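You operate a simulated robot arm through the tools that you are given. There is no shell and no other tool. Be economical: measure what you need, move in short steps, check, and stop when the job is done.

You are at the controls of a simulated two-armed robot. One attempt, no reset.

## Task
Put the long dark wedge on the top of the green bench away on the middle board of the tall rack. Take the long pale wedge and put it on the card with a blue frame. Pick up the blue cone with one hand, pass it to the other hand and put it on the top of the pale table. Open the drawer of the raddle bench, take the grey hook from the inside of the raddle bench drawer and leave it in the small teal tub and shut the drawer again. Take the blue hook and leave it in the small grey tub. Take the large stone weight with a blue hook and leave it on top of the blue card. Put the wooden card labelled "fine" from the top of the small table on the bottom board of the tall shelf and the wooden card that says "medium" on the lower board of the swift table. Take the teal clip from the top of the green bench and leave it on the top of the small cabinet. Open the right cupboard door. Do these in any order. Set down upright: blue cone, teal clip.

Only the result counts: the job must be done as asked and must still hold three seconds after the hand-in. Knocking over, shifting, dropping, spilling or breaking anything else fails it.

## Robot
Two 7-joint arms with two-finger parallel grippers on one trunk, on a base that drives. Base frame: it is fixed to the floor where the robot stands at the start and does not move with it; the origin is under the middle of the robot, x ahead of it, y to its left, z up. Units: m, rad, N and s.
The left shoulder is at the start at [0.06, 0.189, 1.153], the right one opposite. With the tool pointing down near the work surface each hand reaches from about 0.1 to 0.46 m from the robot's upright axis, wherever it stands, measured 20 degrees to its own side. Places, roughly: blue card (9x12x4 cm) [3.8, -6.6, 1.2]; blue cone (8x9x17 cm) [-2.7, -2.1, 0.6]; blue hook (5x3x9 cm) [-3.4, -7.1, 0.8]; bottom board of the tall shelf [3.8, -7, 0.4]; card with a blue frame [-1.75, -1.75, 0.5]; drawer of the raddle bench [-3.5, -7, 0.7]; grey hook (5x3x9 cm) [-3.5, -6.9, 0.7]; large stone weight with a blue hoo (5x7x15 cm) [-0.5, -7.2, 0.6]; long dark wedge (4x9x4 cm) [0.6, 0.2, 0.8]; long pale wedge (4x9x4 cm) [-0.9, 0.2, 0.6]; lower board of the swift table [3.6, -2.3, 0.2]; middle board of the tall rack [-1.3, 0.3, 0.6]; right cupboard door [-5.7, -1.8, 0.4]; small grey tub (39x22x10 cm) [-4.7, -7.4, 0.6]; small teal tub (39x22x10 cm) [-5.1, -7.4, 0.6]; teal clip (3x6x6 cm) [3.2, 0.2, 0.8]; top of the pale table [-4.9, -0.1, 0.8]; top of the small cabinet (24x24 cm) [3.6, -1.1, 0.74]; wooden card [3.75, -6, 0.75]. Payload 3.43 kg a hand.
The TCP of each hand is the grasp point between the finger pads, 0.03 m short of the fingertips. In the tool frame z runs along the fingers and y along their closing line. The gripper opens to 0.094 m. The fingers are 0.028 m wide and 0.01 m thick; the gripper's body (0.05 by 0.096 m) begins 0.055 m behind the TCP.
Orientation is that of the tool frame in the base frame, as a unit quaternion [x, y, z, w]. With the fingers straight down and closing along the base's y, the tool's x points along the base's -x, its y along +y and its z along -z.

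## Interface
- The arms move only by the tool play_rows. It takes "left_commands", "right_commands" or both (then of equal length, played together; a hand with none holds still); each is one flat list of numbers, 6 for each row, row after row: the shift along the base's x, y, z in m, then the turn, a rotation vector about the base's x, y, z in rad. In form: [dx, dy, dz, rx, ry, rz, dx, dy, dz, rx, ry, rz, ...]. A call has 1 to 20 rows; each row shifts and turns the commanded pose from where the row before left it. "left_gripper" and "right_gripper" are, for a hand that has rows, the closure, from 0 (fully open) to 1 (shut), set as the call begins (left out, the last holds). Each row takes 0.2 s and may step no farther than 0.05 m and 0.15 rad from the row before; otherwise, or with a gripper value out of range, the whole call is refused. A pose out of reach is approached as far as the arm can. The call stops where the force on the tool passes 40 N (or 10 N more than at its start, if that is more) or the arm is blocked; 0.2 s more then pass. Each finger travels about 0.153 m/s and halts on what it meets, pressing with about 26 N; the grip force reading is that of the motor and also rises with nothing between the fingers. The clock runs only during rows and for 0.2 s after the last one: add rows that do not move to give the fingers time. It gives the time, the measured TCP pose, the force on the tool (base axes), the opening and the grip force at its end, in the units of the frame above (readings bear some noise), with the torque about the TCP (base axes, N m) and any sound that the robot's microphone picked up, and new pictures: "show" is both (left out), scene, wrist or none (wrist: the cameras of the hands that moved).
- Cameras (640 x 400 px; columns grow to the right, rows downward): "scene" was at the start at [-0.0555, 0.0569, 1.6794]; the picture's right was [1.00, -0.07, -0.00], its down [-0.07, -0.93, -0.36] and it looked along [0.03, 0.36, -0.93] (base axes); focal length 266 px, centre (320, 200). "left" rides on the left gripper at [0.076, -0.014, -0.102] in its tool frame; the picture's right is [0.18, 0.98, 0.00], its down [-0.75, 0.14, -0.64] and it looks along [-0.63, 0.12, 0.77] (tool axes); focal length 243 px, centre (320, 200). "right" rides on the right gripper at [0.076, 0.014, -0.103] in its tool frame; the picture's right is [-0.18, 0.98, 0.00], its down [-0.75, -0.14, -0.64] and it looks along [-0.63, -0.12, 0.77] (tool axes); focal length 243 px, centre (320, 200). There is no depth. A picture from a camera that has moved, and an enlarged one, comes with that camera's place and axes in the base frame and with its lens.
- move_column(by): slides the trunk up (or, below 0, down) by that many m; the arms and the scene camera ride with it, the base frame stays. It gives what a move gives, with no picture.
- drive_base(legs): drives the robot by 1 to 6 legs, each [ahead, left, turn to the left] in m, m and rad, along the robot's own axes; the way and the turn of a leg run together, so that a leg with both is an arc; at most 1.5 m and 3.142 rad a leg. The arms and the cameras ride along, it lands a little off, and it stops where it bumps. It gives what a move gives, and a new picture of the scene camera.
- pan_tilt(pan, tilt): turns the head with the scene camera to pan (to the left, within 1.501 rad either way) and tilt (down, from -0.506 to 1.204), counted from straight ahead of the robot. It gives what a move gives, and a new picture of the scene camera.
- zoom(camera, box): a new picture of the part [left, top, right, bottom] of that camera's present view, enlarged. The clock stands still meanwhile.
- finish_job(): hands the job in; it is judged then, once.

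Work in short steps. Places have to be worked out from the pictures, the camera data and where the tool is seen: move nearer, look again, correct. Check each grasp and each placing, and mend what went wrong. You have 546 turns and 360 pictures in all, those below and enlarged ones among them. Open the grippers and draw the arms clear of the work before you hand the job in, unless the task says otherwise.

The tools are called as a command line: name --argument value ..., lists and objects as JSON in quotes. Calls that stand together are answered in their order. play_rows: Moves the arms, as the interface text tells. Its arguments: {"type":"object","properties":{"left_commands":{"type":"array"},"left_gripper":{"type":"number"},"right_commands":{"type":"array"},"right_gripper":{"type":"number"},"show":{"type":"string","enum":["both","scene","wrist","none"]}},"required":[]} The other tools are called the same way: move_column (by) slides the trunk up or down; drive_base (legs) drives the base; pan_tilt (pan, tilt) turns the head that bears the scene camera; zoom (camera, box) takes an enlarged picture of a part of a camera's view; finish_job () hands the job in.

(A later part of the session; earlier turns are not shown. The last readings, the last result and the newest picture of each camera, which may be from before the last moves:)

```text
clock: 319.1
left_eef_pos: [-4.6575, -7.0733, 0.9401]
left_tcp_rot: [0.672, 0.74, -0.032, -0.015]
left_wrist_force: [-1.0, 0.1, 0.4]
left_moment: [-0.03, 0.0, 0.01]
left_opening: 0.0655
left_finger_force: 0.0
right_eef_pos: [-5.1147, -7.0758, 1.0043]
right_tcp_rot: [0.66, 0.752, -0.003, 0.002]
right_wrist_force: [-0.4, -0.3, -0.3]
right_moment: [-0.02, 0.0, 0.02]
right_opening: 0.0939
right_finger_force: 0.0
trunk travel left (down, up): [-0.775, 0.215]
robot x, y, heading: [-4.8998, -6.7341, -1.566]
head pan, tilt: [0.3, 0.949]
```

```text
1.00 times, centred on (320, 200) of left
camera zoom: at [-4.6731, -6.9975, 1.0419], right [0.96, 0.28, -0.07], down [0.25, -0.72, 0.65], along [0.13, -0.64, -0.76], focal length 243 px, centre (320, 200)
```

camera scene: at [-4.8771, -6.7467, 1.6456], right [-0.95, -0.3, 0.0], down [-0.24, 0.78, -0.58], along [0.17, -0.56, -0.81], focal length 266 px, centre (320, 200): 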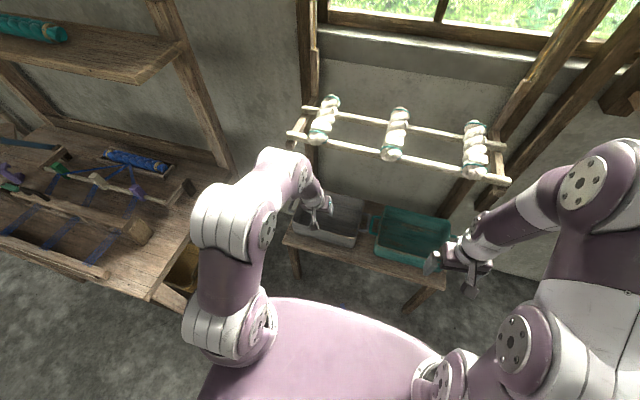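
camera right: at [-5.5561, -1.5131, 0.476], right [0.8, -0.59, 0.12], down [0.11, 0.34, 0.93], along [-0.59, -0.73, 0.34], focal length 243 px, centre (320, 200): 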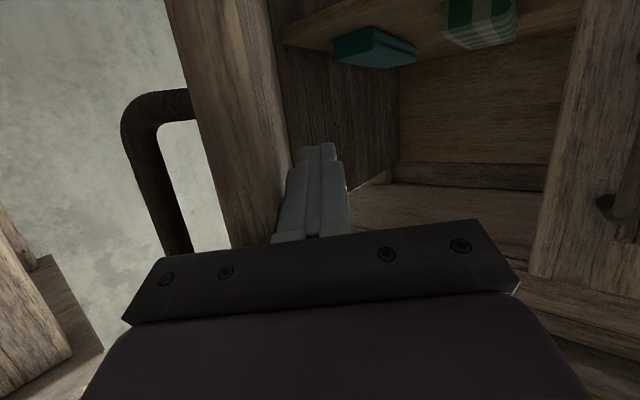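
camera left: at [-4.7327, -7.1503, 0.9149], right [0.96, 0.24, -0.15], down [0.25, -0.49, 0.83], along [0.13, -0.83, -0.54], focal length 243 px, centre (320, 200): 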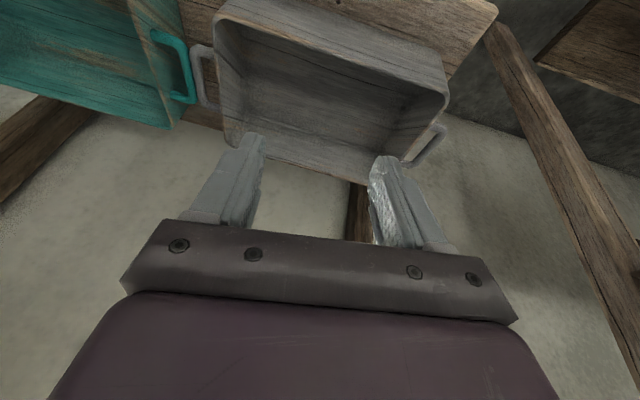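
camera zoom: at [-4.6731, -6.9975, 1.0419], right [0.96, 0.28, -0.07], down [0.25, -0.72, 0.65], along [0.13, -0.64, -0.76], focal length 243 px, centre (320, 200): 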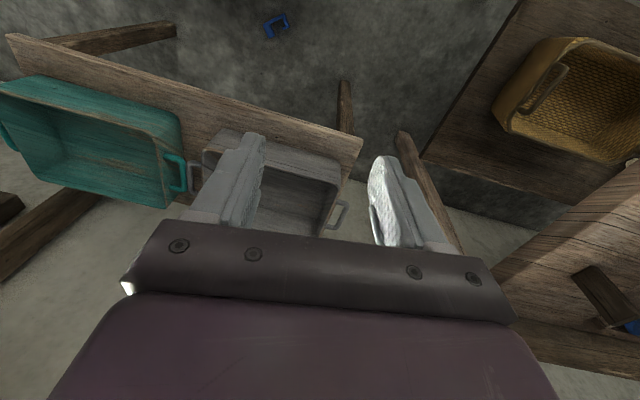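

The blue hook fell to the floor at about (−4.865,−7.14). I'll pick it up: position the left hand over it, right hand aside, and lower the trunk in stages.

play_rows --left_commands '[-0.045, 0.01, 0, 0, 0, 0, -0.045, 0.01, 0, 0, 0, 0, -0.045, 0.01, 0, 0, 0, 0, -0.045, 0.01, 0, 0, 0, 0]' --right_commands '[-0.03, 0.03, 0, 0, 0, 0, -0.03, 0.03, 0, 0, 0, 0, -0.03, 0.03, 0, 0, 0, 0, 0, 0.03, 0, 0, 0, 0]' --left_gripper 0 --show "none"

move_column --by -0.4

pan_tilt --pan 0.0 --tilt 1.1

zoom --camera "left" --box '[0, 0, 640, 400]'

```text
clock: 320.1
left_eef_pos: [-4.8401, -7.0339, 0.9405]
left_tcp_rot: [0.671, 0.741, -0.032, -0.014]
left_wrist_force: [-0.8, 0.0, 0.1]
left_moment: [0.0, -0.02, 0.0]
left_opening: 0.0939
left_finger_force: 0.1
right_eef_pos: [-5.206, -6.953, 1.0022]
right_tcp_rot: [0.659, 0.752, -0.001, 0.002]
right_wrist_force: [-0.7, 1.3, -0.3]
right_moment: [-0.01, 0.03, 0.0]
right_opening: 0.0939
right_finger_force: 0.2
trunk travel left (down, up): [-0.775, 0.215]
robot x, y, heading: [-4.8962, -6.7401, -1.566]
head pan, tilt: [0.3, 0.949]
```

```text
clock: 324.0
left_eef_pos: [-4.838, -7.0366, 0.5405]
left_tcp_rot: [0.672, 0.74, -0.033, -0.015]
left_wrist_force: [0.0, 0.9, 0.7]
left_moment: [-0.02, 0.0, 0.0]
left_opening: 0.0939
left_finger_force: 0.0
right_eef_pos: [-5.2064, -6.9554, 0.6016]
right_tcp_rot: [0.659, 0.752, -0.002, 0.001]
right_wrist_force: [0.3, -0.3, 0.9]
right_moment: [-0.01, -0.01, 0.02]
right_opening: 0.0938
right_finger_force: 0.1
trunk travel left (down, up): [-0.375, 0.615]
robot x, y, heading: [-4.8971, -6.7391, -1.567]
head pan, tilt: [0.3, 0.949]
```

```text
clock: 324.8
left_eef_pos: [-4.8383, -7.0363, 0.5399]
left_tcp_rot: [0.672, 0.74, -0.032, -0.015]
left_wrist_force: [0.6, -0.2, -0.2]
left_moment: [0.01, -0.03, 0.02]
left_opening: 0.0939
left_finger_force: 0.0
right_eef_pos: [-5.2056, -6.9555, 0.6005]
right_tcp_rot: [0.66, 0.752, -0.001, 0.001]
right_wrist_force: [0.0, 0.3, -0.2]
right_moment: [0.02, 0.02, -0.01]
right_opening: 0.0942
right_finger_force: 0.0
trunk travel left (down, up): [-0.375, 0.615]
robot x, y, heading: [-4.8992, -6.7393, -1.565]
head pan, tilt: [0.0, 1.1]
camera scene: at [-4.8986, -6.7398, 1.2354], right [-1.0, -0.01, 0.0], down [-0.01, 0.89, -0.45], along [0.0, -0.45, -0.89], focal length 266 px, centre (320, 200)
```

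scene: 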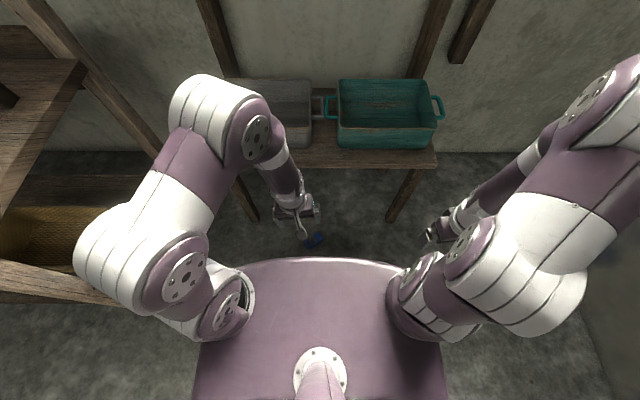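

```text
1.00 times, centred on (320, 200) of left
camera zoom: at [-4.8524, -6.9591, 0.6412], right [0.96, 0.28, -0.07], down [0.25, -0.72, 0.65], along [0.13, -0.64, -0.76], focal length 243 px, centre (320, 200)
```

zoom: 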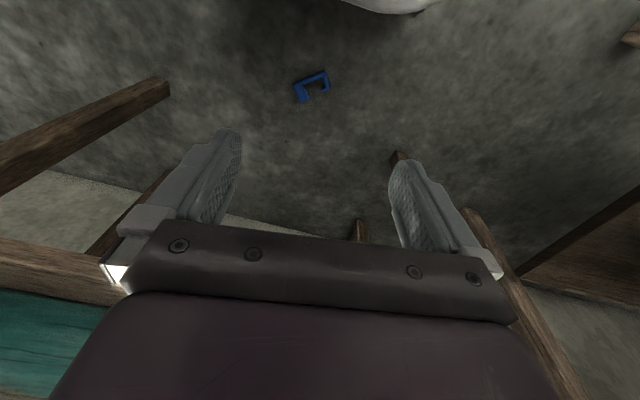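

The hook lies flat, arms pointing away; I'll grip its right arm at about (−4.838,−7.126) with the fingers turned ~26°. I lower the trunk more and rotate the hand.

move_column --by -0.3

play_rows --left_commands '[0, -0.02, 0, 0, 0, 0.12, 0, -0.02, 0, 0, 0, 0.12, 0, -0.02, 0, 0, 0, 0.12, 0, -0.015, 0, 0, 0, 0.09, 0, 0, 0, 0, 0, 0]' --left_gripper 0.45 --show "wrist"

```text
clock: 327.8
left_eef_pos: [-4.8377, -7.0365, 0.2405]
left_tcp_rot: [0.672, 0.739, -0.034, -0.015]
left_wrist_force: [-0.1, 0.7, 0.3]
left_moment: [0.0, 0.03, -0.01]
left_opening: 0.094
left_finger_force: 0.1
right_eef_pos: [-5.2047, -6.9555, 0.3024]
right_tcp_rot: [0.66, 0.752, -0.002, 0.001]
right_wrist_force: [0.5, -0.2, 0.4]
right_moment: [0.01, -0.03, -0.02]
right_opening: 0.094
right_finger_force: 0.2
trunk travel left (down, up): [-0.075, 0.915]
robot x, y, heading: [-4.8998, -6.7373, -1.563]
head pan, tilt: [0.0, 1.1]
```

```text
clock: 329.0
left_eef_pos: [-4.8365, -7.1108, 0.2397]
left_tcp_rot: [0.49, 0.871, -0.035, -0.006]
left_wrist_force: [-0.2, -0.9, 0.6]
left_moment: [0.03, 0.01, -0.04]
left_opening: 0.0517
left_finger_force: 0.0
right_eef_pos: [-5.2053, -6.9556, 0.3019]
right_tcp_rot: [0.659, 0.752, -0.001, 0.0]
right_wrist_force: [-0.5, 0.2, 0.2]
right_moment: [0.02, 0.01, 0.0]
right_opening: 0.0939
right_finger_force: 0.1
trunk travel left (down, up): [-0.075, 0.915]
robot x, y, heading: [-4.9025, -6.7345, -1.562]
head pan, tilt: [0.0, 1.1]
camera left: at [-4.8844, -7.0479, 0.3407], right [0.74, 0.67, -0.07], down [0.54, -0.54, 0.65], along [0.39, -0.52, -0.76], focal length 243 px, centre (320, 200)
```

left: 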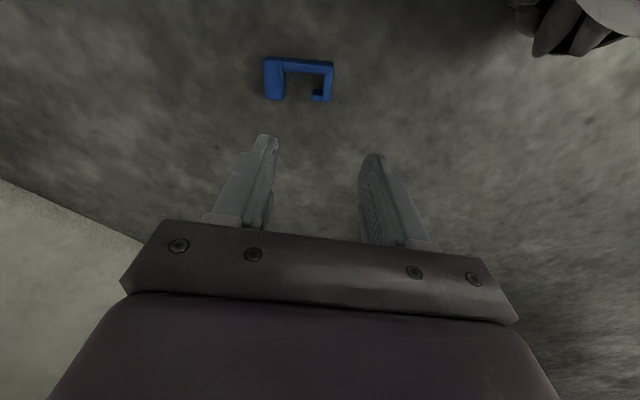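

The hook is now square to the hand. I centre on its right arm (−4.842,−7.119) and descend to z≈0.06.

play_rows --left_commands '[-0.006, -0.008, -0.04, 0, 0, 0, 0, 0, -0.045, 0, 0, 0, 0, 0, -0.045, 0, 0, 0, 0, 0, -0.045, 0, 0, 0, 0, 0, 0, 0, 0, 0]' --show "wrist"

```text
clock: 330.2
left_eef_pos: [-4.8436, -7.1172, 0.0632]
left_tcp_rot: [0.49, 0.871, -0.034, -0.007]
left_wrist_force: [-0.3, 0.1, -0.6]
left_moment: [0.01, -0.01, -0.02]
left_opening: 0.0517
left_finger_force: 0.0
right_eef_pos: [-5.2059, -6.9557, 0.3016]
right_tcp_rot: [0.659, 0.752, -0.002, 0.002]
right_wrist_force: [0.0, 0.2, -0.9]
right_moment: [0.0, -0.02, 0.02]
right_opening: 0.0939
right_finger_force: 0.1
trunk travel left (down, up): [-0.075, 0.915]
robot x, y, heading: [-4.8975, -6.7349, -1.567]
head pan, tilt: [0.0, 1.1]
camera left: at [-4.8901, -7.0546, 0.1646], right [0.74, 0.67, -0.07], down [0.54, -0.54, 0.65], along [0.39, -0.52, -0.76], focal length 243 px, centre (320, 200)
```

left: 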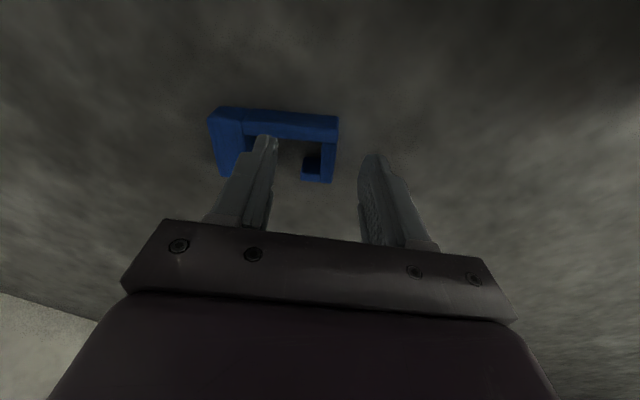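

Right arm of the hook is between the fingers. I descend the rest and close.

play_rows --left_commands '[0, 0, -0.012, 0, 0, 0, 0, 0, -0.008, 0, 0, 0, 0, 0, -0.006, 0, 0, 0]' --show "wrist"

play_rows --left_commands '[0, 0, 0.001, 0, 0, 0, 0, 0, 0, 0, 0, 0, 0, 0, 0, 0, 0, 0]' --left_gripper 1 --show "wrist"

```text
clock: 330.7
left_eef_pos: [-4.8445, -7.119, 0.0507]
left_tcp_rot: [0.491, 0.87, -0.036, -0.007]
left_wrist_force: [4.5, 8.5, 32.3]
left_moment: [0.04, 0.8, -0.16]
left_opening: 0.0488
left_finger_force: 0.0
right_eef_pos: [-5.2049, -6.9546, 0.3023]
right_tcp_rot: [0.659, 0.752, -0.003, 0.001]
right_wrist_force: [0.2, 1.1, -0.1]
right_moment: [0.02, -0.03, 0.0]
right_opening: 0.0942
right_finger_force: 0.0
trunk travel left (down, up): [-0.075, 0.915]
robot x, y, heading: [-4.8999, -6.7333, -1.567]
head pan, tilt: [0.0, 1.1]
stopped in row 2 (left hand): the force on the tool passed its limit (the readings are from after the stop); the commanded pose is now the measured one
camera left: at [-4.891, -7.0556, 0.1526], right [0.74, 0.66, -0.07], down [0.54, -0.54, 0.65], along [0.39, -0.52, -0.76], focal length 243 px, centre (320, 200)
```

left: 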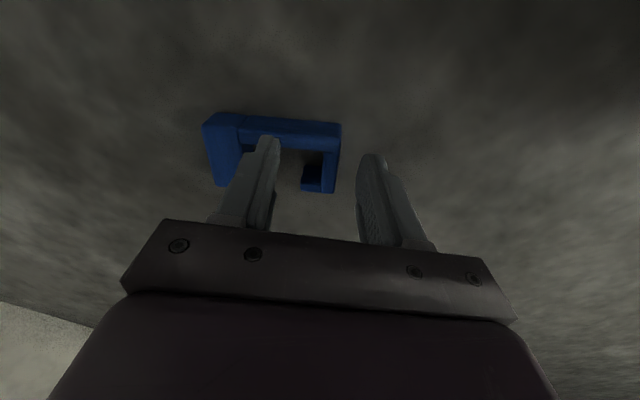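

```text
clock: 331.2
left_eef_pos: [-4.8431, -7.1198, 0.0535]
left_tcp_rot: [0.487, 0.873, -0.038, -0.006]
left_wrist_force: [20.5, 3.3, 39.8]
left_moment: [0.28, -0.17, 0.1]
left_opening: 0.0125
left_finger_force: 25.3
right_eef_pos: [-5.2042, -6.9542, 0.3022]
right_tcp_rot: [0.658, 0.753, -0.003, 0.002]
right_wrist_force: [-0.7, 0.8, 0.3]
right_moment: [0.0, 0.0, 0.03]
right_opening: 0.0941
right_finger_force: 0.0
trunk travel left (down, up): [-0.075, 0.915]
robot x, y, heading: [-4.8975, -6.7402, -1.568]
head pan, tilt: [0.0, 1.1]
stopped in row 2 (left hand): the force on the tool passed its limit (the readings are from after the stop); the commanded pose is now the measured one
camera left: at [-4.8895, -7.0572, 0.1539], right [0.74, 0.67, -0.08], down [0.54, -0.53, 0.65], along [0.39, -0.52, -0.76], focal length 243 px, centre (320, 200)
```

left: 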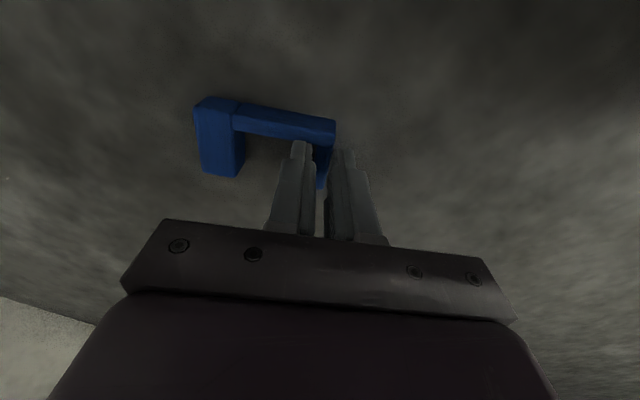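

Closed on something 12 mm wide — the hook's arm. I lift a bit and check.

play_rows --left_commands '[0, 0.002, 0.03, 0, 0, 0, 0, 0.01, 0.045, 0, 0, 0, 0, 0.01, 0.045, 0, 0, 0, 0, 0, 0, 0, 0, 0]' --show "wrist"

```text
clock: 332.2
left_eef_pos: [-4.8452, -7.0972, 0.1708]
left_tcp_rot: [0.49, 0.871, -0.036, -0.006]
left_wrist_force: [0.2, -0.4, -0.3]
left_moment: [0.02, -0.01, 0.0]
left_opening: 0.0
left_finger_force: 26.2
right_eef_pos: [-5.2059, -6.9554, 0.3014]
right_tcp_rot: [0.659, 0.752, -0.001, 0.001]
right_wrist_force: [1.0, 0.6, 0.7]
right_moment: [-0.02, 0.0, 0.03]
right_opening: 0.0937
right_finger_force: 0.1
trunk travel left (down, up): [-0.075, 0.915]
robot x, y, heading: [-4.8984, -6.7361, -1.567]
head pan, tilt: [0.0, 1.1]
camera left: at [-4.8921, -7.0346, 0.2714], right [0.74, 0.67, -0.07], down [0.54, -0.53, 0.65], along [0.39, -0.52, -0.76], focal length 243 px, centre (320, 200)
```

left: 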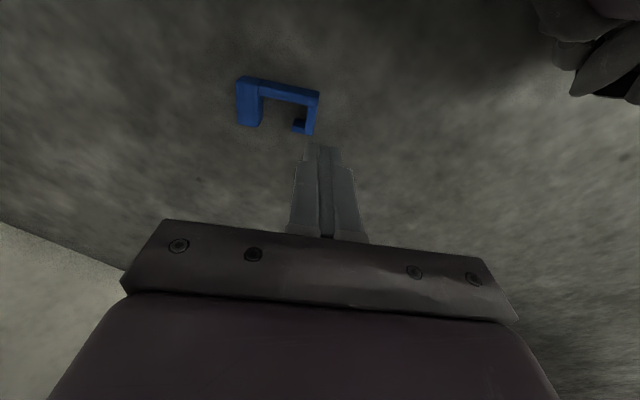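

It slipped — the inner finger had landed on the arm's lip. I'll grip the other, thick arm at (−4.90,−7.16) instead.

play_rows --left_commands '[-0.028, -0.031, 0, 0, 0, 0.02, -0.029, -0.031, 0, 0, 0, 0.02, 0, 0, -0.045, 0, 0, 0, 0, 0, -0.045, 0, 0, 0, 0, 0, 0, 0, 0, 0]' --left_gripper 0.36 --show "wrist"

```text
clock: 333.4
left_eef_pos: [-4.9004, -7.1602, 0.0798]
left_tcp_rot: [0.472, 0.881, -0.036, -0.006]
left_wrist_force: [-0.1, -0.9, 0.2]
left_moment: [0.0, 0.0, 0.01]
left_opening: 0.0601
left_finger_force: 0.0
right_eef_pos: [-5.2043, -6.9549, 0.3015]
right_tcp_rot: [0.659, 0.752, -0.002, 0.0]
right_wrist_force: [-0.4, -0.5, -0.1]
right_moment: [-0.01, 0.0, -0.01]
right_opening: 0.0939
right_finger_force: 0.1
trunk travel left (down, up): [-0.075, 0.915]
robot x, y, heading: [-4.8982, -6.7391, -1.568]
head pan, tilt: [0.0, 1.1]
camera left: at [-4.9494, -7.0993, 0.1809], right [0.71, 0.7, -0.07], down [0.56, -0.51, 0.65], along [0.41, -0.5, -0.76], focal length 243 px, centre (320, 200)
```

left: 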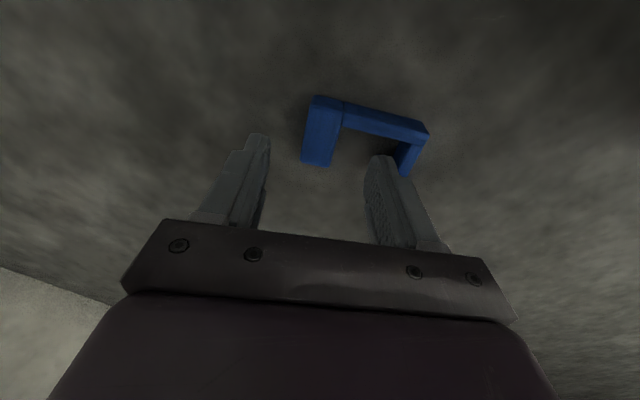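

Aligned on the thick arm. I descend to the floor and close.

play_rows --left_commands '[0, 0, -0.02, 0, 0, 0, 0, 0, -0.014, 0, 0, 0, 0, 0, -0.006, 0, 0, 0, 0, 0, -0.004, 0, 0, 0]' --show "none"

play_rows --left_commands '[0, 0, 0, 0, 0, 0, 0, 0, 0, 0, 0, 0, 0, 0, 0, 0, 0, 0]' --left_gripper 1 --show "wrist"

```text
clock: 334.0
left_eef_pos: [-4.901, -7.1606, 0.0557]
left_tcp_rot: [0.471, 0.881, -0.036, -0.007]
left_wrist_force: [1.3, 4.6, 20.3]
left_moment: [0.75, -0.59, 0.05]
left_opening: 0.0618
left_finger_force: 1.5
right_eef_pos: [-5.2042, -6.9556, 0.3021]
right_tcp_rot: [0.66, 0.751, -0.003, 0.002]
right_wrist_force: [0.4, -0.2, -0.3]
right_moment: [0.0, -0.03, 0.01]
right_opening: 0.0942
right_finger_force: 0.0
trunk travel left (down, up): [-0.075, 0.915]
robot x, y, heading: [-4.8995, -6.7419, -1.564]
head pan, tilt: [0.0, 1.1]
stopped in row 2 (left hand): the force on the tool passed its limit (the readings are from after the stop); the commanded pose is now the measured one
```

```text
clock: 334.8
left_eef_pos: [-4.9015, -7.1602, 0.0543]
left_tcp_rot: [0.472, 0.881, -0.036, -0.007]
left_wrist_force: [-0.4, -0.5, 3.9]
left_moment: [0.05, -0.04, 0.01]
left_opening: 0.0
left_finger_force: 25.6
right_eef_pos: [-5.2045, -6.9548, 0.3012]
right_tcp_rot: [0.66, 0.751, -0.002, 0.001]
right_wrist_force: [0.2, 0.8, 0.1]
right_moment: [0.01, -0.01, 0.02]
right_opening: 0.094
right_finger_force: 0.0
trunk travel left (down, up): [-0.075, 0.915]
robot x, y, heading: [-4.8993, -6.74, -1.565]
head pan, tilt: [0.0, 1.1]
camera left: at [-4.9502, -7.0995, 0.1554], right [0.71, 0.7, -0.07], down [0.56, -0.51, 0.65], along [0.41, -0.5, -0.76], focal length 243 px, centre (320, 200)
```

left: 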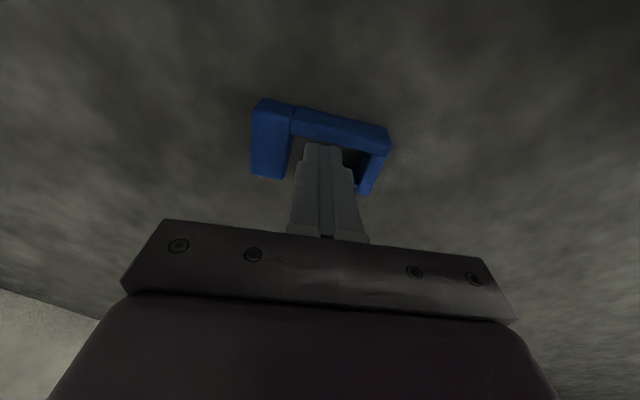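

The inner finger had touched the spine, so the block slid under the other. I rise, shift to be centred on the thick arm but 12 mm nearer its tip, and try again.

play_rows --left_commands '[0, 0, 0.03, 0, 0, 0, -0.018, -0.026, 0.0, 0, 0, 0, 0, 0, 0, 0, 0, 0]' --left_gripper 0.36 --show "wrist"

```text
clock: 335.6
left_eef_pos: [-4.9204, -7.1859, 0.0844]
left_tcp_rot: [0.471, 0.881, -0.035, -0.007]
left_wrist_force: [0.6, -0.2, -0.1]
left_moment: [-0.01, -0.04, 0.01]
left_opening: 0.0602
left_finger_force: 0.0
right_eef_pos: [-5.205, -6.9558, 0.3011]
right_tcp_rot: [0.659, 0.752, -0.002, 0.001]
right_wrist_force: [-0.1, 0.5, -0.7]
right_moment: [-0.01, -0.02, 0.01]
right_opening: 0.0939
right_finger_force: 0.2
trunk travel left (down, up): [-0.075, 0.915]
robot x, y, heading: [-4.8975, -6.7387, -1.563]
head pan, tilt: [0.0, 1.1]
camera left: at [-4.9689, -7.1255, 0.1847], right [0.71, 0.7, -0.07], down [0.56, -0.51, 0.65], along [0.41, -0.5, -0.76], focal length 243 px, centre (320, 200)
```

left: 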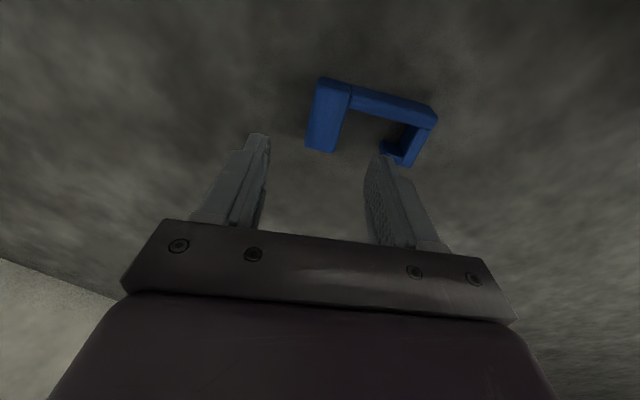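

Geometry now clears spine and lip. I shift 5 mm and descend.

play_rows --left_commands '[0.004, 0.003, -0.02, 0, 0, 0, 0, 0, -0.014, 0, 0, 0, 0, 0, -0.008, 0, 0, 0, 0, 0, -0.005, 0, 0, 0, 0, 0, -0.004, 0, 0, 0]' --show "wrist"

```text
clock: 336.8
left_eef_pos: [-4.9147, -7.1837, 0.032]
left_tcp_rot: [0.472, 0.881, -0.035, -0.007]
left_wrist_force: [0.2, 1.1, 2.4]
left_moment: [0.07, -0.06, 0.03]
left_opening: 0.0604
left_finger_force: 0.0
right_eef_pos: [-5.2049, -6.9549, 0.3018]
right_tcp_rot: [0.658, 0.753, -0.002, 0.001]
right_wrist_force: [0.8, -0.3, 0.9]
right_moment: [-0.01, -0.01, 0.04]
right_opening: 0.0939
right_finger_force: 0.1
trunk travel left (down, up): [-0.075, 0.915]
robot x, y, heading: [-4.9005, -6.7363, -1.562]
head pan, tilt: [0.0, 1.1]
camera left: at [-4.9639, -7.1222, 0.1341], right [0.71, 0.7, -0.07], down [0.56, -0.51, 0.65], along [0.41, -0.5, -0.76], focal length 243 px, centre (320, 200)
```

left: 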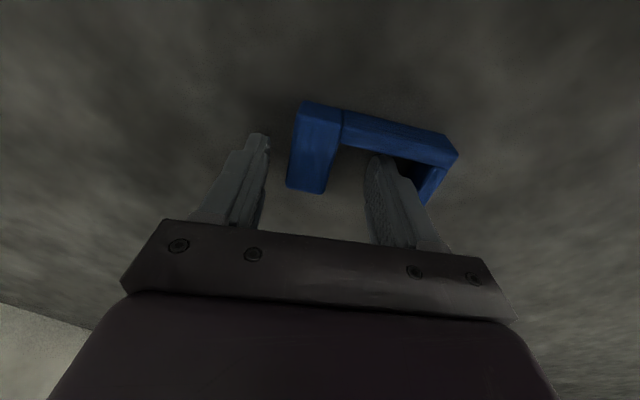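

Tips reach the floor with the block between them. I close and lift.

play_rows --left_commands '[0, 0, 0.002, 0, 0, 0, 0, 0, 0, 0, 0, 0, 0, 0, 0, 0, 0, 0]' --left_gripper 1 --show "none"

play_rows --left_commands '[0, 0.0, 0.03, 0, 0, 0, 0, 0.01, 0.045, 0, 0, 0, 0, 0.01, 0.045, 0, 0, 0, 0, 0, 0, 0, 0, 0]' --show "wrist"

```text
clock: 337.6
left_eef_pos: [-4.9153, -7.1829, 0.0362]
left_tcp_rot: [0.47, 0.882, -0.035, -0.006]
left_wrist_force: [1.6, 3.0, 7.4]
left_moment: [0.47, -0.41, 0.02]
left_opening: 0.0233
left_finger_force: 25.6
right_eef_pos: [-5.2049, -6.9553, 0.3022]
right_tcp_rot: [0.659, 0.752, -0.002, 0.001]
right_wrist_force: [-0.8, 0.0, -0.2]
right_moment: [0.01, -0.01, 0.0]
right_opening: 0.0942
right_finger_force: 0.0
trunk travel left (down, up): [-0.075, 0.915]
robot x, y, heading: [-4.895, -6.7382, -1.565]
head pan, tilt: [0.0, 1.1]
```

```text
clock: 338.6
left_eef_pos: [-4.918, -7.1633, 0.1555]
left_tcp_rot: [0.472, 0.881, -0.035, -0.006]
left_wrist_force: [-0.1, -0.1, -0.8]
left_moment: [-0.01, 0.01, 0.02]
left_opening: 0.0227
left_finger_force: 25.6
right_eef_pos: [-5.206, -6.9568, 0.3012]
right_tcp_rot: [0.659, 0.752, -0.002, 0.001]
right_wrist_force: [-0.8, -0.1, -0.7]
right_moment: [0.02, 0.02, -0.03]
right_opening: 0.0942
right_finger_force: 0.0
trunk travel left (down, up): [-0.075, 0.915]
robot x, y, heading: [-4.8997, -6.7385, -1.562]
head pan, tilt: [0.0, 1.1]
camera left: at [-4.9662, -7.1022, 0.2575], right [0.71, 0.7, -0.07], down [0.56, -0.51, 0.65], along [0.41, -0.5, -0.76], focal length 243 px, centre (320, 200)
```

left: 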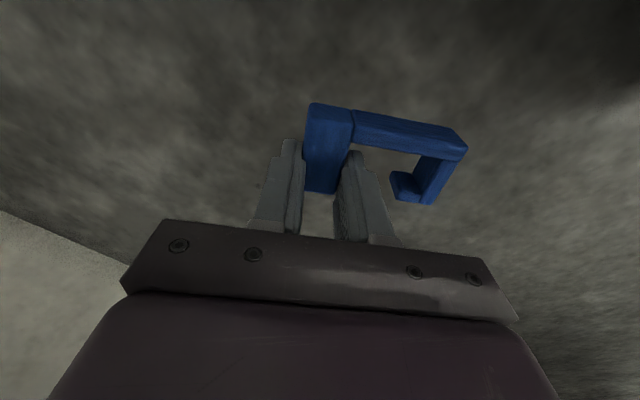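

Hook secured. I back the base 0.12 m clear of the shelf and raise the trunk.

drive_base --legs '[[-0.12, 0, 0]]'

move_column --by 0.7

pan_tilt --pan 0.1 --tilt 0.9

```text
clock: 339.8
left_eef_pos: [-4.9179, -7.0452, 0.1559]
left_tcp_rot: [0.472, 0.881, -0.036, -0.007]
left_wrist_force: [0.3, 0.8, 0.2]
left_moment: [-0.01, 0.01, -0.01]
left_opening: 0.0228
left_finger_force: 25.8
right_eef_pos: [-5.2052, -6.8362, 0.3017]
right_tcp_rot: [0.66, 0.751, -0.003, 0.001]
right_wrist_force: [-0.1, -1.2, 0.5]
right_moment: [0.04, 0.0, 0.02]
right_opening: 0.0941
right_finger_force: 0.2
trunk travel left (down, up): [-0.075, 0.915]
robot x, y, heading: [-4.9006, -6.6186, -1.568]
head pan, tilt: [0.0, 1.1]
camera scene: at [-4.8991, -6.6217, 0.9354], right [-1.0, 0.0, 0.0], down [0.0, 0.89, -0.45], along [0.0, -0.45, -0.89], focal length 266 px, centre (320, 200)
```

scene: 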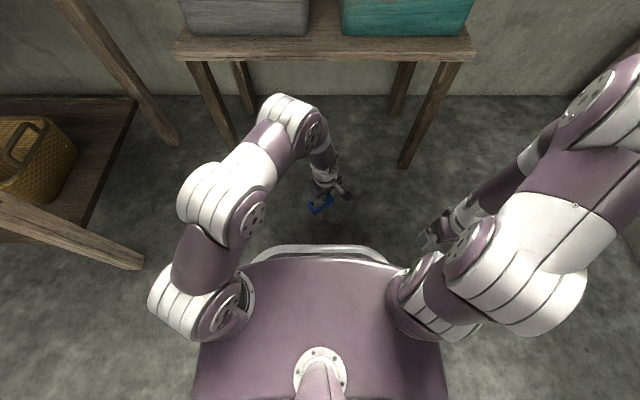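

```text
refused: 0.7 is not a number from -0.4 to 0.4
```

```text
clock: 340.6
left_eef_pos: [-4.9186, -7.0449, 0.1565]
left_tcp_rot: [0.472, 0.881, -0.036, -0.007]
left_wrist_force: [0.6, 0.1, -0.6]
left_moment: [-0.02, -0.03, 0.0]
left_opening: 0.0227
left_finger_force: 26.1
right_eef_pos: [-5.2059, -6.8362, 0.3018]
right_tcp_rot: [0.66, 0.751, -0.002, 0.001]
right_wrist_force: [-0.3, 1.0, 0.4]
right_moment: [-0.02, -0.01, 0.01]
right_opening: 0.0941
right_finger_force: 0.1
trunk travel left (down, up): [-0.075, 0.915]
robot x, y, heading: [-4.9012, -6.6182, -1.567]
head pan, tilt: [0.099, 0.901]
camera scene: at [-4.8916, -6.6336, 0.9492], right [-0.99, -0.1, 0.0], down [-0.08, 0.78, -0.62], along [0.06, -0.62, -0.78], focal length 266 px, centre (320, 200)
```

scene: 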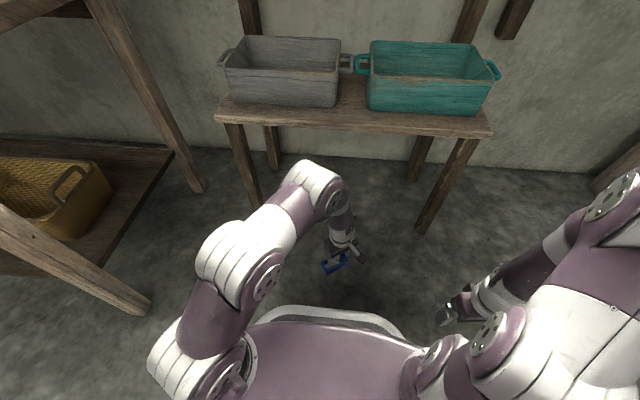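

I raise the trunk in two moves.

move_column --by 0.4

move_column --by 0.3

play_rows --left_commands '[0.045, 0, 0, 0, 0, 0, 0.045, 0, 0, 0, 0, 0, 0.045, 0, 0, 0, 0, 0, 0.035, -0.03, 0, 0, 0, 0, 0, -0.04, 0, 0, 0, 0]' --show "none"

drive_base --legs '[[0.17, 0, 0]]'

zoom --camera "left" --box '[0, 0, 640, 400]'

```text
clock: 344.4
left_eef_pos: [-4.9198, -7.0459, 0.5553]
left_tcp_rot: [0.472, 0.881, -0.034, -0.007]
left_wrist_force: [0.9, -0.5, 1.0]
left_moment: [-0.03, 0.01, 0.02]
left_opening: 0.0228
left_finger_force: 26.3
right_eef_pos: [-5.2059, -6.8363, 0.7012]
right_tcp_rot: [0.66, 0.751, -0.002, 0.001]
right_wrist_force: [0.0, -0.4, 0.0]
right_moment: [0.0, 0.02, -0.01]
right_opening: 0.0938
right_finger_force: 0.1
trunk travel left (down, up): [-0.475, 0.515]
robot x, y, heading: [-4.8969, -6.6173, -1.569]
head pan, tilt: [0.099, 0.901]
```

```text
clock: 347.4
left_eef_pos: [-4.9188, -7.0464, 0.857]
left_tcp_rot: [0.472, 0.881, -0.034, -0.007]
left_wrist_force: [0.8, 0.2, 0.1]
left_moment: [0.02, 0.08, 0.0]
left_opening: 0.0229
left_finger_force: 26.2
right_eef_pos: [-5.2071, -6.8361, 1.0012]
right_tcp_rot: [0.659, 0.752, -0.002, 0.0]
right_wrist_force: [0.4, 0.3, -0.5]
right_moment: [0.0, 0.01, -0.01]
right_opening: 0.0941
right_finger_force: 0.1
trunk travel left (down, up): [-0.775, 0.215]
robot x, y, heading: [-4.898, -6.6173, -1.566]
head pan, tilt: [0.099, 0.901]
```

```text
clock: 348.6
left_eef_pos: [-4.749, -7.117, 0.858]
left_tcp_rot: [0.472, 0.881, -0.035, -0.007]
left_wrist_force: [0.0, -0.3, -0.6]
left_moment: [0.0, 0.02, 0.06]
left_opening: 0.0228
left_finger_force: 26.4
right_eef_pos: [-5.2062, -6.8385, 1.0004]
right_tcp_rot: [0.66, 0.751, -0.001, 0.002]
right_wrist_force: [0.1, -0.5, 0.1]
right_moment: [0.0, -0.03, -0.03]
right_opening: 0.0939
right_finger_force: 0.1
trunk travel left (down, up): [-0.775, 0.215]
robot x, y, heading: [-4.8992, -6.6186, -1.567]
head pan, tilt: [0.099, 0.901]
```

```text
clock: 350.0
left_eef_pos: [-4.747, -7.2824, 0.8568]
left_tcp_rot: [0.471, 0.881, -0.035, -0.006]
left_wrist_force: [0.0, 0.4, 0.3]
left_moment: [0.01, -0.02, 0.01]
left_opening: 0.0229
left_finger_force: 25.8
right_eef_pos: [-5.2051, -7.0027, 1.0017]
right_tcp_rot: [0.659, 0.752, -0.001, 0.0]
right_wrist_force: [-0.1, 0.0, -0.5]
right_moment: [-0.01, 0.03, -0.03]
right_opening: 0.0943
right_finger_force: 0.1
trunk travel left (down, up): [-0.775, 0.215]
robot x, y, heading: [-4.8983, -6.7876, -1.569]
head pan, tilt: [0.099, 0.901]
camera scene: at [-4.8906, -6.7992, 1.6492], right [-0.99, -0.11, 0.0], down [-0.08, 0.78, -0.62], along [0.07, -0.62, -0.78], focal length 266 px, centre (320, 200)
```

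scene: 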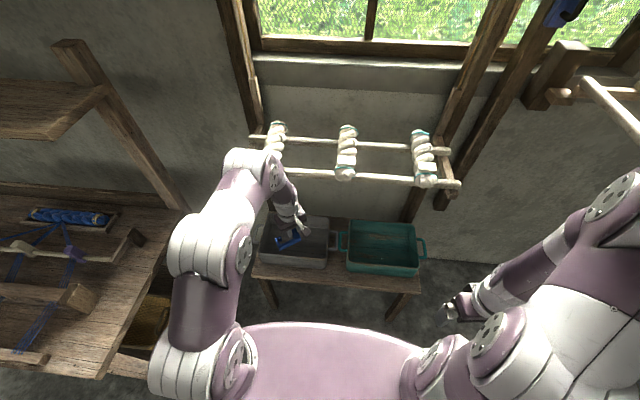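

```text
1.00 times, centred on (320, 200) of left
camera zoom: at [-4.7966, -7.2203, 0.9587], right [0.71, 0.7, -0.07], down [0.56, -0.51, 0.65], along [0.41, -0.5, -0.76], focal length 243 px, centre (320, 200)
```

zoom: 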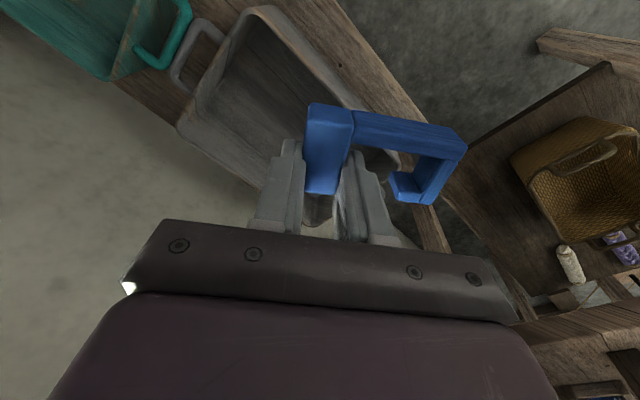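

I tilt the tool forward 0.2, move to (−4.765,−7.335) and descend to z≈0.72 for a check.

play_rows --left_commands '[-0.01, -0.025, 0, -0.1, 0, 0, -0.008, -0.027, -0.01, -0.1, 0, 0, 0, 0, -0.04, 0, 0, 0, 0, 0, -0.045, 0, 0, 0, 0, 0, -0.04, 0, 0, 0]' --show "both"

```text
clock: 351.2
left_eef_pos: [-4.7642, -7.3347, 0.7228]
left_tcp_rot: [0.469, 0.874, -0.122, 0.041]
left_wrist_force: [-0.6, -0.1, -0.3]
left_moment: [0.01, -0.01, 0.03]
left_opening: 0.023
left_finger_force: 26.4
right_eef_pos: [-5.2037, -7.0042, 1.0011]
right_tcp_rot: [0.659, 0.752, -0.001, 0.001]
right_wrist_force: [0.0, -0.9, -0.1]
right_moment: [0.03, 0.03, 0.0]
right_opening: 0.0941
right_finger_force: 0.1
trunk travel left (down, up): [-0.775, 0.215]
robot x, y, heading: [-4.8979, -6.7862, -1.566]
head pan, tilt: [0.099, 0.901]
camera scene: at [-4.8901, -6.8011, 1.6493], right [-0.99, -0.11, 0.0], down [-0.08, 0.78, -0.62], along [0.07, -0.62, -0.78], focal length 266 px, centre (320, 200)
camera left: at [-4.8137, -7.2554, 0.809], right [0.71, 0.67, -0.21], down [0.57, -0.37, 0.74], along [0.41, -0.64, -0.64], focal length 243 px, centre (320, 200)
```

scene: 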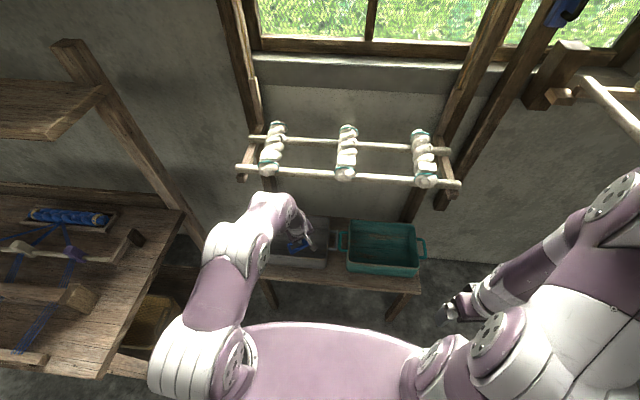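
left: 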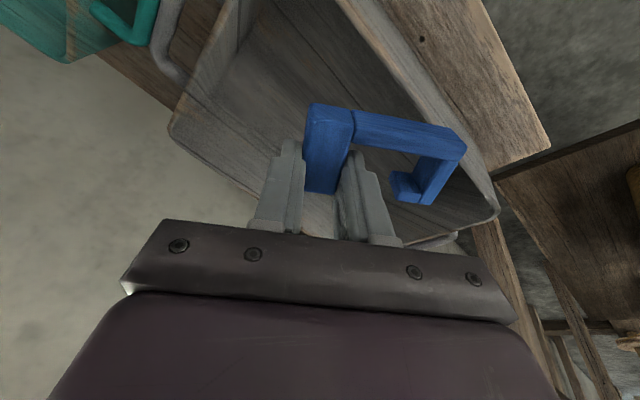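

The hook is above the interior; I shift 1.5 cm deeper and lower to z≈0.63.

play_rows --left_commands '[0, -0.015, -0.02, 0, 0, 0, 0, 0, -0.03, 0, 0, 0, 0, 0, -0.02, 0, 0, 0, 0, 0, -0.012, 0, 0, 0, 0, 0, -0.01, 0, 0, 0]' --show "wrist"

```text
clock: 352.4
left_eef_pos: [-4.764, -7.3476, 0.6307]
left_tcp_rot: [0.468, 0.874, -0.123, 0.041]
left_wrist_force: [2.5, -6.9, 3.9]
left_moment: [0.26, -0.14, -0.19]
left_opening: 0.0319
left_finger_force: 25.9
right_eef_pos: [-5.2043, -7.002, 1.0007]
right_tcp_rot: [0.658, 0.753, -0.002, 0.001]
right_wrist_force: [-0.2, 0.8, -0.2]
right_moment: [-0.05, 0.02, 0.0]
right_opening: 0.094
right_finger_force: 0.1
trunk travel left (down, up): [-0.775, 0.215]
robot x, y, heading: [-4.9005, -6.7837, -1.561]
head pan, tilt: [0.099, 0.901]
camera left: at [-4.814, -7.2681, 0.7174], right [0.71, 0.67, -0.21], down [0.56, -0.37, 0.74], along [0.41, -0.64, -0.64], focal length 243 px, centre (320, 200)
```

left: 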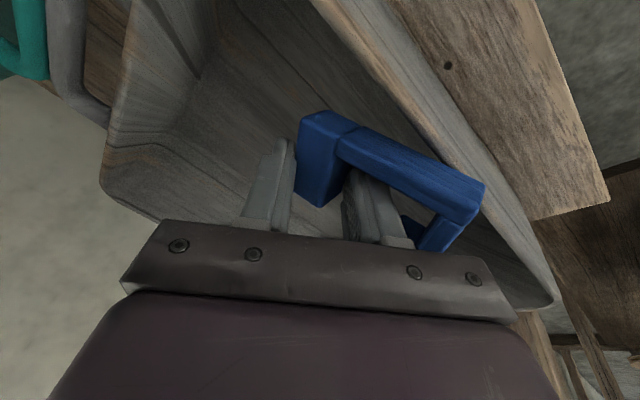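

Hook is in the tub touching its floor. I open and lift straight along the tool axis.

play_rows --left_commands '[0, 0, 0, 0, 0, 0, 0, 0, 0, 0, 0, 0]' --left_gripper 0.42 --show "none"

play_rows --left_commands '[0, 0.004, 0.02, 0, 0, 0, 0, 0.006, 0.03, 0, 0, 0, 0, 0.008, 0.04, 0, 0, 0, 0, 0.008, 0.04, 0, 0, 0]' --show "wrist"

```text
clock: 353.0
left_eef_pos: [-4.7646, -7.3484, 0.6302]
left_tcp_rot: [0.468, 0.874, -0.123, 0.041]
left_wrist_force: [0.1, -0.2, -0.3]
left_moment: [-0.02, 0.0, 0.01]
left_opening: 0.0546
left_finger_force: 0.0
right_eef_pos: [-5.2051, -7.002, 1.002]
right_tcp_rot: [0.659, 0.752, -0.002, 0.0]
right_wrist_force: [0.0, 0.1, 0.3]
right_moment: [-0.03, 0.04, 0.0]
right_opening: 0.0941
right_finger_force: 0.1
trunk travel left (down, up): [-0.775, 0.215]
robot x, y, heading: [-4.8965, -6.7874, -1.563]
head pan, tilt: [0.099, 0.901]
```

```text
clock: 354.0
left_eef_pos: [-4.7692, -7.3207, 0.7615]
left_tcp_rot: [0.47, 0.873, -0.123, 0.041]
left_wrist_force: [-0.3, 0.0, -0.3]
left_moment: [-0.01, -0.01, 0.01]
left_opening: 0.0545
left_finger_force: 0.0
right_eef_pos: [-5.2048, -7.0029, 1.0019]
right_tcp_rot: [0.66, 0.752, -0.003, 0.002]
right_wrist_force: [-0.2, -0.7, 0.2]
right_moment: [-0.03, 0.01, 0.03]
right_opening: 0.0941
right_finger_force: 0.1
trunk travel left (down, up): [-0.775, 0.215]
robot x, y, heading: [-4.898, -6.7864, -1.564]
head pan, tilt: [0.099, 0.901]
camera left: at [-4.8175, -7.2417, 0.8491], right [0.71, 0.67, -0.21], down [0.56, -0.37, 0.74], along [0.41, -0.64, -0.64], focal length 243 px, centre (320, 200)
```

left: 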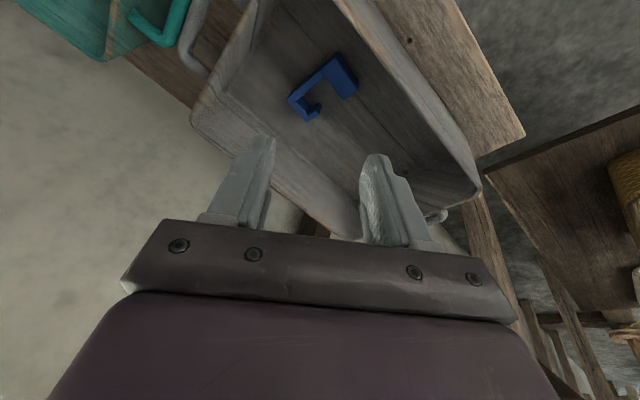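

The blue hook now lies in the grey tub. I restore the left hand, back off and go to the drawer.

play_rows --left_commands '[0, 0.02, 0.04, 0.1, 0, -0.12, 0, 0.03, 0.03, 0.1, 0, -0.12, 0, 0.03, 0.03, 0, 0, -0.12, 0, 0.04, 0.02, 0, 0, -0.12, 0, 0.04, 0, 0, 0, 0]' --left_gripper 0 --show "none"

drive_base --legs '[[-0.55, 0, 0], [0, 1.4, 0]]'

move_column --by -0.3

pan_tilt --pan 0 --tilt 0.7

```text
refused: row 1 steps farther than a row can; nothing moved
```

```text
clock: 360.1
left_eef_pos: [-4.2684, -6.7824, 0.7576]
left_tcp_rot: [0.484, 0.866, -0.119, 0.036]
left_wrist_force: [-29.8, 0.9, -11.4]
left_moment: [0.46, -1.34, -0.59]
left_opening: 0.0683
left_finger_force: 12.1
right_eef_pos: [-4.6944, -6.4611, 1.0026]
right_tcp_rot: [0.665, 0.747, -0.003, 0.0]
right_wrist_force: [0.8, 1.1, 0.2]
right_moment: [-0.03, 0.04, 0.0]
right_opening: 0.0942
right_finger_force: 0.0
trunk travel left (down, up): [-0.775, 0.215]
robot x, y, heading: [-4.3906, -6.249, -1.582]
head pan, tilt: [0.099, 0.901]
stopped in leg 2: the force on the tool passed its limit (the readings are from after the stop); the commanded pose is now the measured one
camera scene: at [-4.3749, -6.2618, 1.649], right [-1.0, -0.09, 0.0], down [-0.07, 0.78, -0.62], along [0.05, -0.62, -0.78], focal length 266 px, centre (320, 200)
```

scene: 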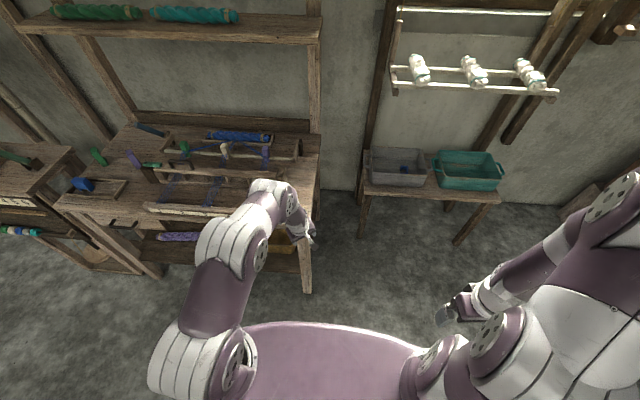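

```text
clock: 360.9
left_eef_pos: [-4.2732, -6.7816, 0.7376]
left_tcp_rot: [0.484, 0.865, -0.123, 0.04]
left_wrist_force: [-17.5, 25.7, 33.2]
left_moment: [-2.24, -0.65, -0.47]
left_opening: 0.0589
left_finger_force: 3.9
right_eef_pos: [-4.6985, -6.4563, 0.9727]
right_tcp_rot: [0.664, 0.748, -0.003, 0.004]
right_wrist_force: [-0.4, 0.6, 0.0]
right_moment: [0.02, 0.03, -0.01]
right_opening: 0.094
right_finger_force: 0.1
trunk travel left (down, up): [-0.745, 0.245]
robot x, y, heading: [-4.3892, -6.2492, -1.576]
head pan, tilt: [0.099, 0.901]
stopped: the force on the tool passed its limit (the readings are from after the stop); the commanded pose is now the measured one
```

```text
clock: 361.6
left_eef_pos: [-4.2714, -6.7831, 0.7378]
left_tcp_rot: [0.483, 0.866, -0.122, 0.042]
left_wrist_force: [-23.6, 26.2, 34.3]
left_moment: [-1.8, -0.68, -0.79]
left_opening: 0.059
left_finger_force: 3.6
right_eef_pos: [-4.6999, -6.4566, 0.9725]
right_tcp_rot: [0.665, 0.747, -0.003, 0.005]
right_wrist_force: [-0.3, 0.2, 0.3]
right_moment: [-0.01, 0.0, 0.02]
right_opening: 0.0937
right_finger_force: 0.0
trunk travel left (down, up): [-0.745, 0.245]
robot x, y, heading: [-4.3869, -6.2483, -1.577]
head pan, tilt: [0.0, 0.7]
camera scene: at [-4.3937, -6.2624, 1.6355], right [-1.0, 0.01, 0.0], down [0.01, 0.64, -0.77], along [0.0, -0.77, -0.64], focal length 266 px, centre (320, 200)
```

scene: 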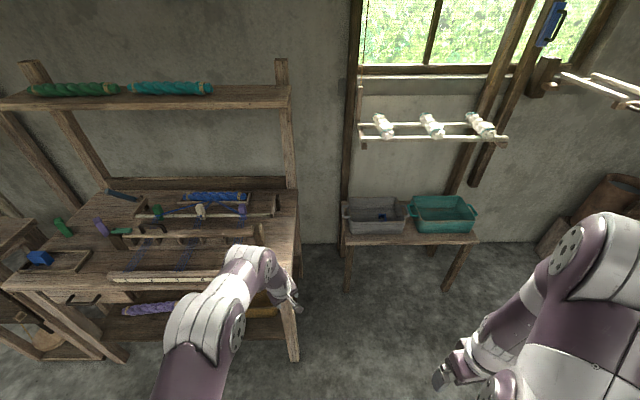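

A refused command left the hand low and it touched the bench corner. I ease back: base right first, then raise the hand.

drive_base --legs '[[0, -0.15, 0]]'

play_rows --left_commands '[0, 0.02, 0.035, 0.08, 0, -0.1, 0, 0.03, 0.035, 0.08, 0, -0.1, 0, 0.03, 0.035, 0, 0, -0.12, 0, 0.03, 0.035, 0, 0, -0.12, 0, 0.03, 0.035, 0, 0, 0]' --left_gripper 0 --show "scene"

```text
clock: 362.9
left_eef_pos: [-4.415, -6.7847, 0.7328]
left_tcp_rot: [0.481, 0.867, -0.121, 0.037]
left_wrist_force: [0.8, -0.1, -0.8]
left_moment: [0.04, -0.02, 0.02]
left_opening: 0.0546
left_finger_force: 0.1
right_eef_pos: [-4.8449, -6.4609, 0.9713]
right_tcp_rot: [0.665, 0.747, -0.002, 0.001]
right_wrist_force: [-0.9, -0.5, -0.8]
right_moment: [-0.01, 0.02, 0.01]
right_opening: 0.094
right_finger_force: 0.0
trunk travel left (down, up): [-0.745, 0.245]
robot x, y, heading: [-4.5362, -6.2474, -1.577]
head pan, tilt: [0.0, 0.7]
camera scene: at [-4.5355, -6.2709, 1.6353], right [-1.0, 0.01, 0.0], down [0.0, 0.64, -0.77], along [-0.01, -0.77, -0.64], focal length 266 px, centre (320, 200)
```

scene: 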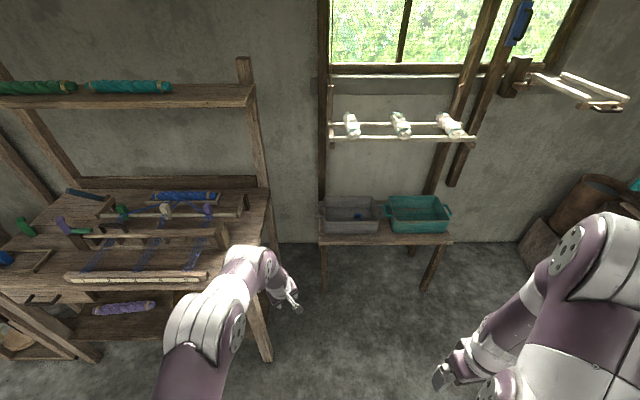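

```text
clock: 364.1
left_eef_pos: [-4.4152, -6.6416, 0.9086]
left_tcp_rot: [0.662, 0.748, -0.053, -0.019]
left_wrist_force: [0.1, 0.4, -0.2]
left_moment: [-0.02, -0.03, -0.02]
left_opening: 0.094
left_finger_force: 0.0
right_eef_pos: [-4.8452, -6.4596, 0.9722]
right_tcp_rot: [0.665, 0.747, -0.003, 0.001]
right_wrist_force: [0.8, 0.6, -0.2]
right_moment: [-0.02, -0.01, 0.02]
right_opening: 0.094
right_finger_force: 0.0
trunk travel left (down, up): [-0.745, 0.245]
robot x, y, heading: [-4.5387, -6.2473, -1.575]
head pan, tilt: [0.0, 0.7]
camera scene: at [-4.5365, -6.2691, 1.6353], right [-1.0, 0.01, 0.0], down [0.0, 0.64, -0.77], along [-0.01, -0.77, -0.64], focal length 266 px, centre (320, 200)
```

scene: 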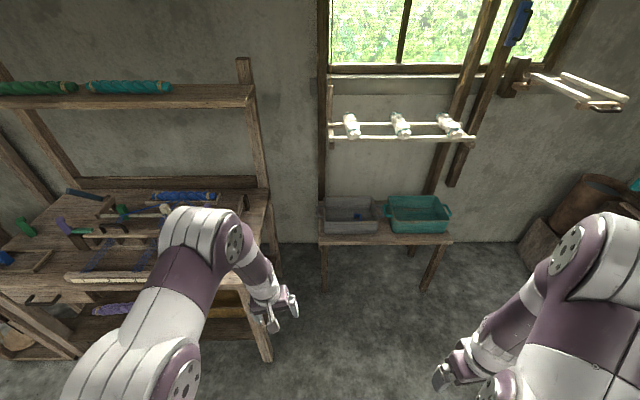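

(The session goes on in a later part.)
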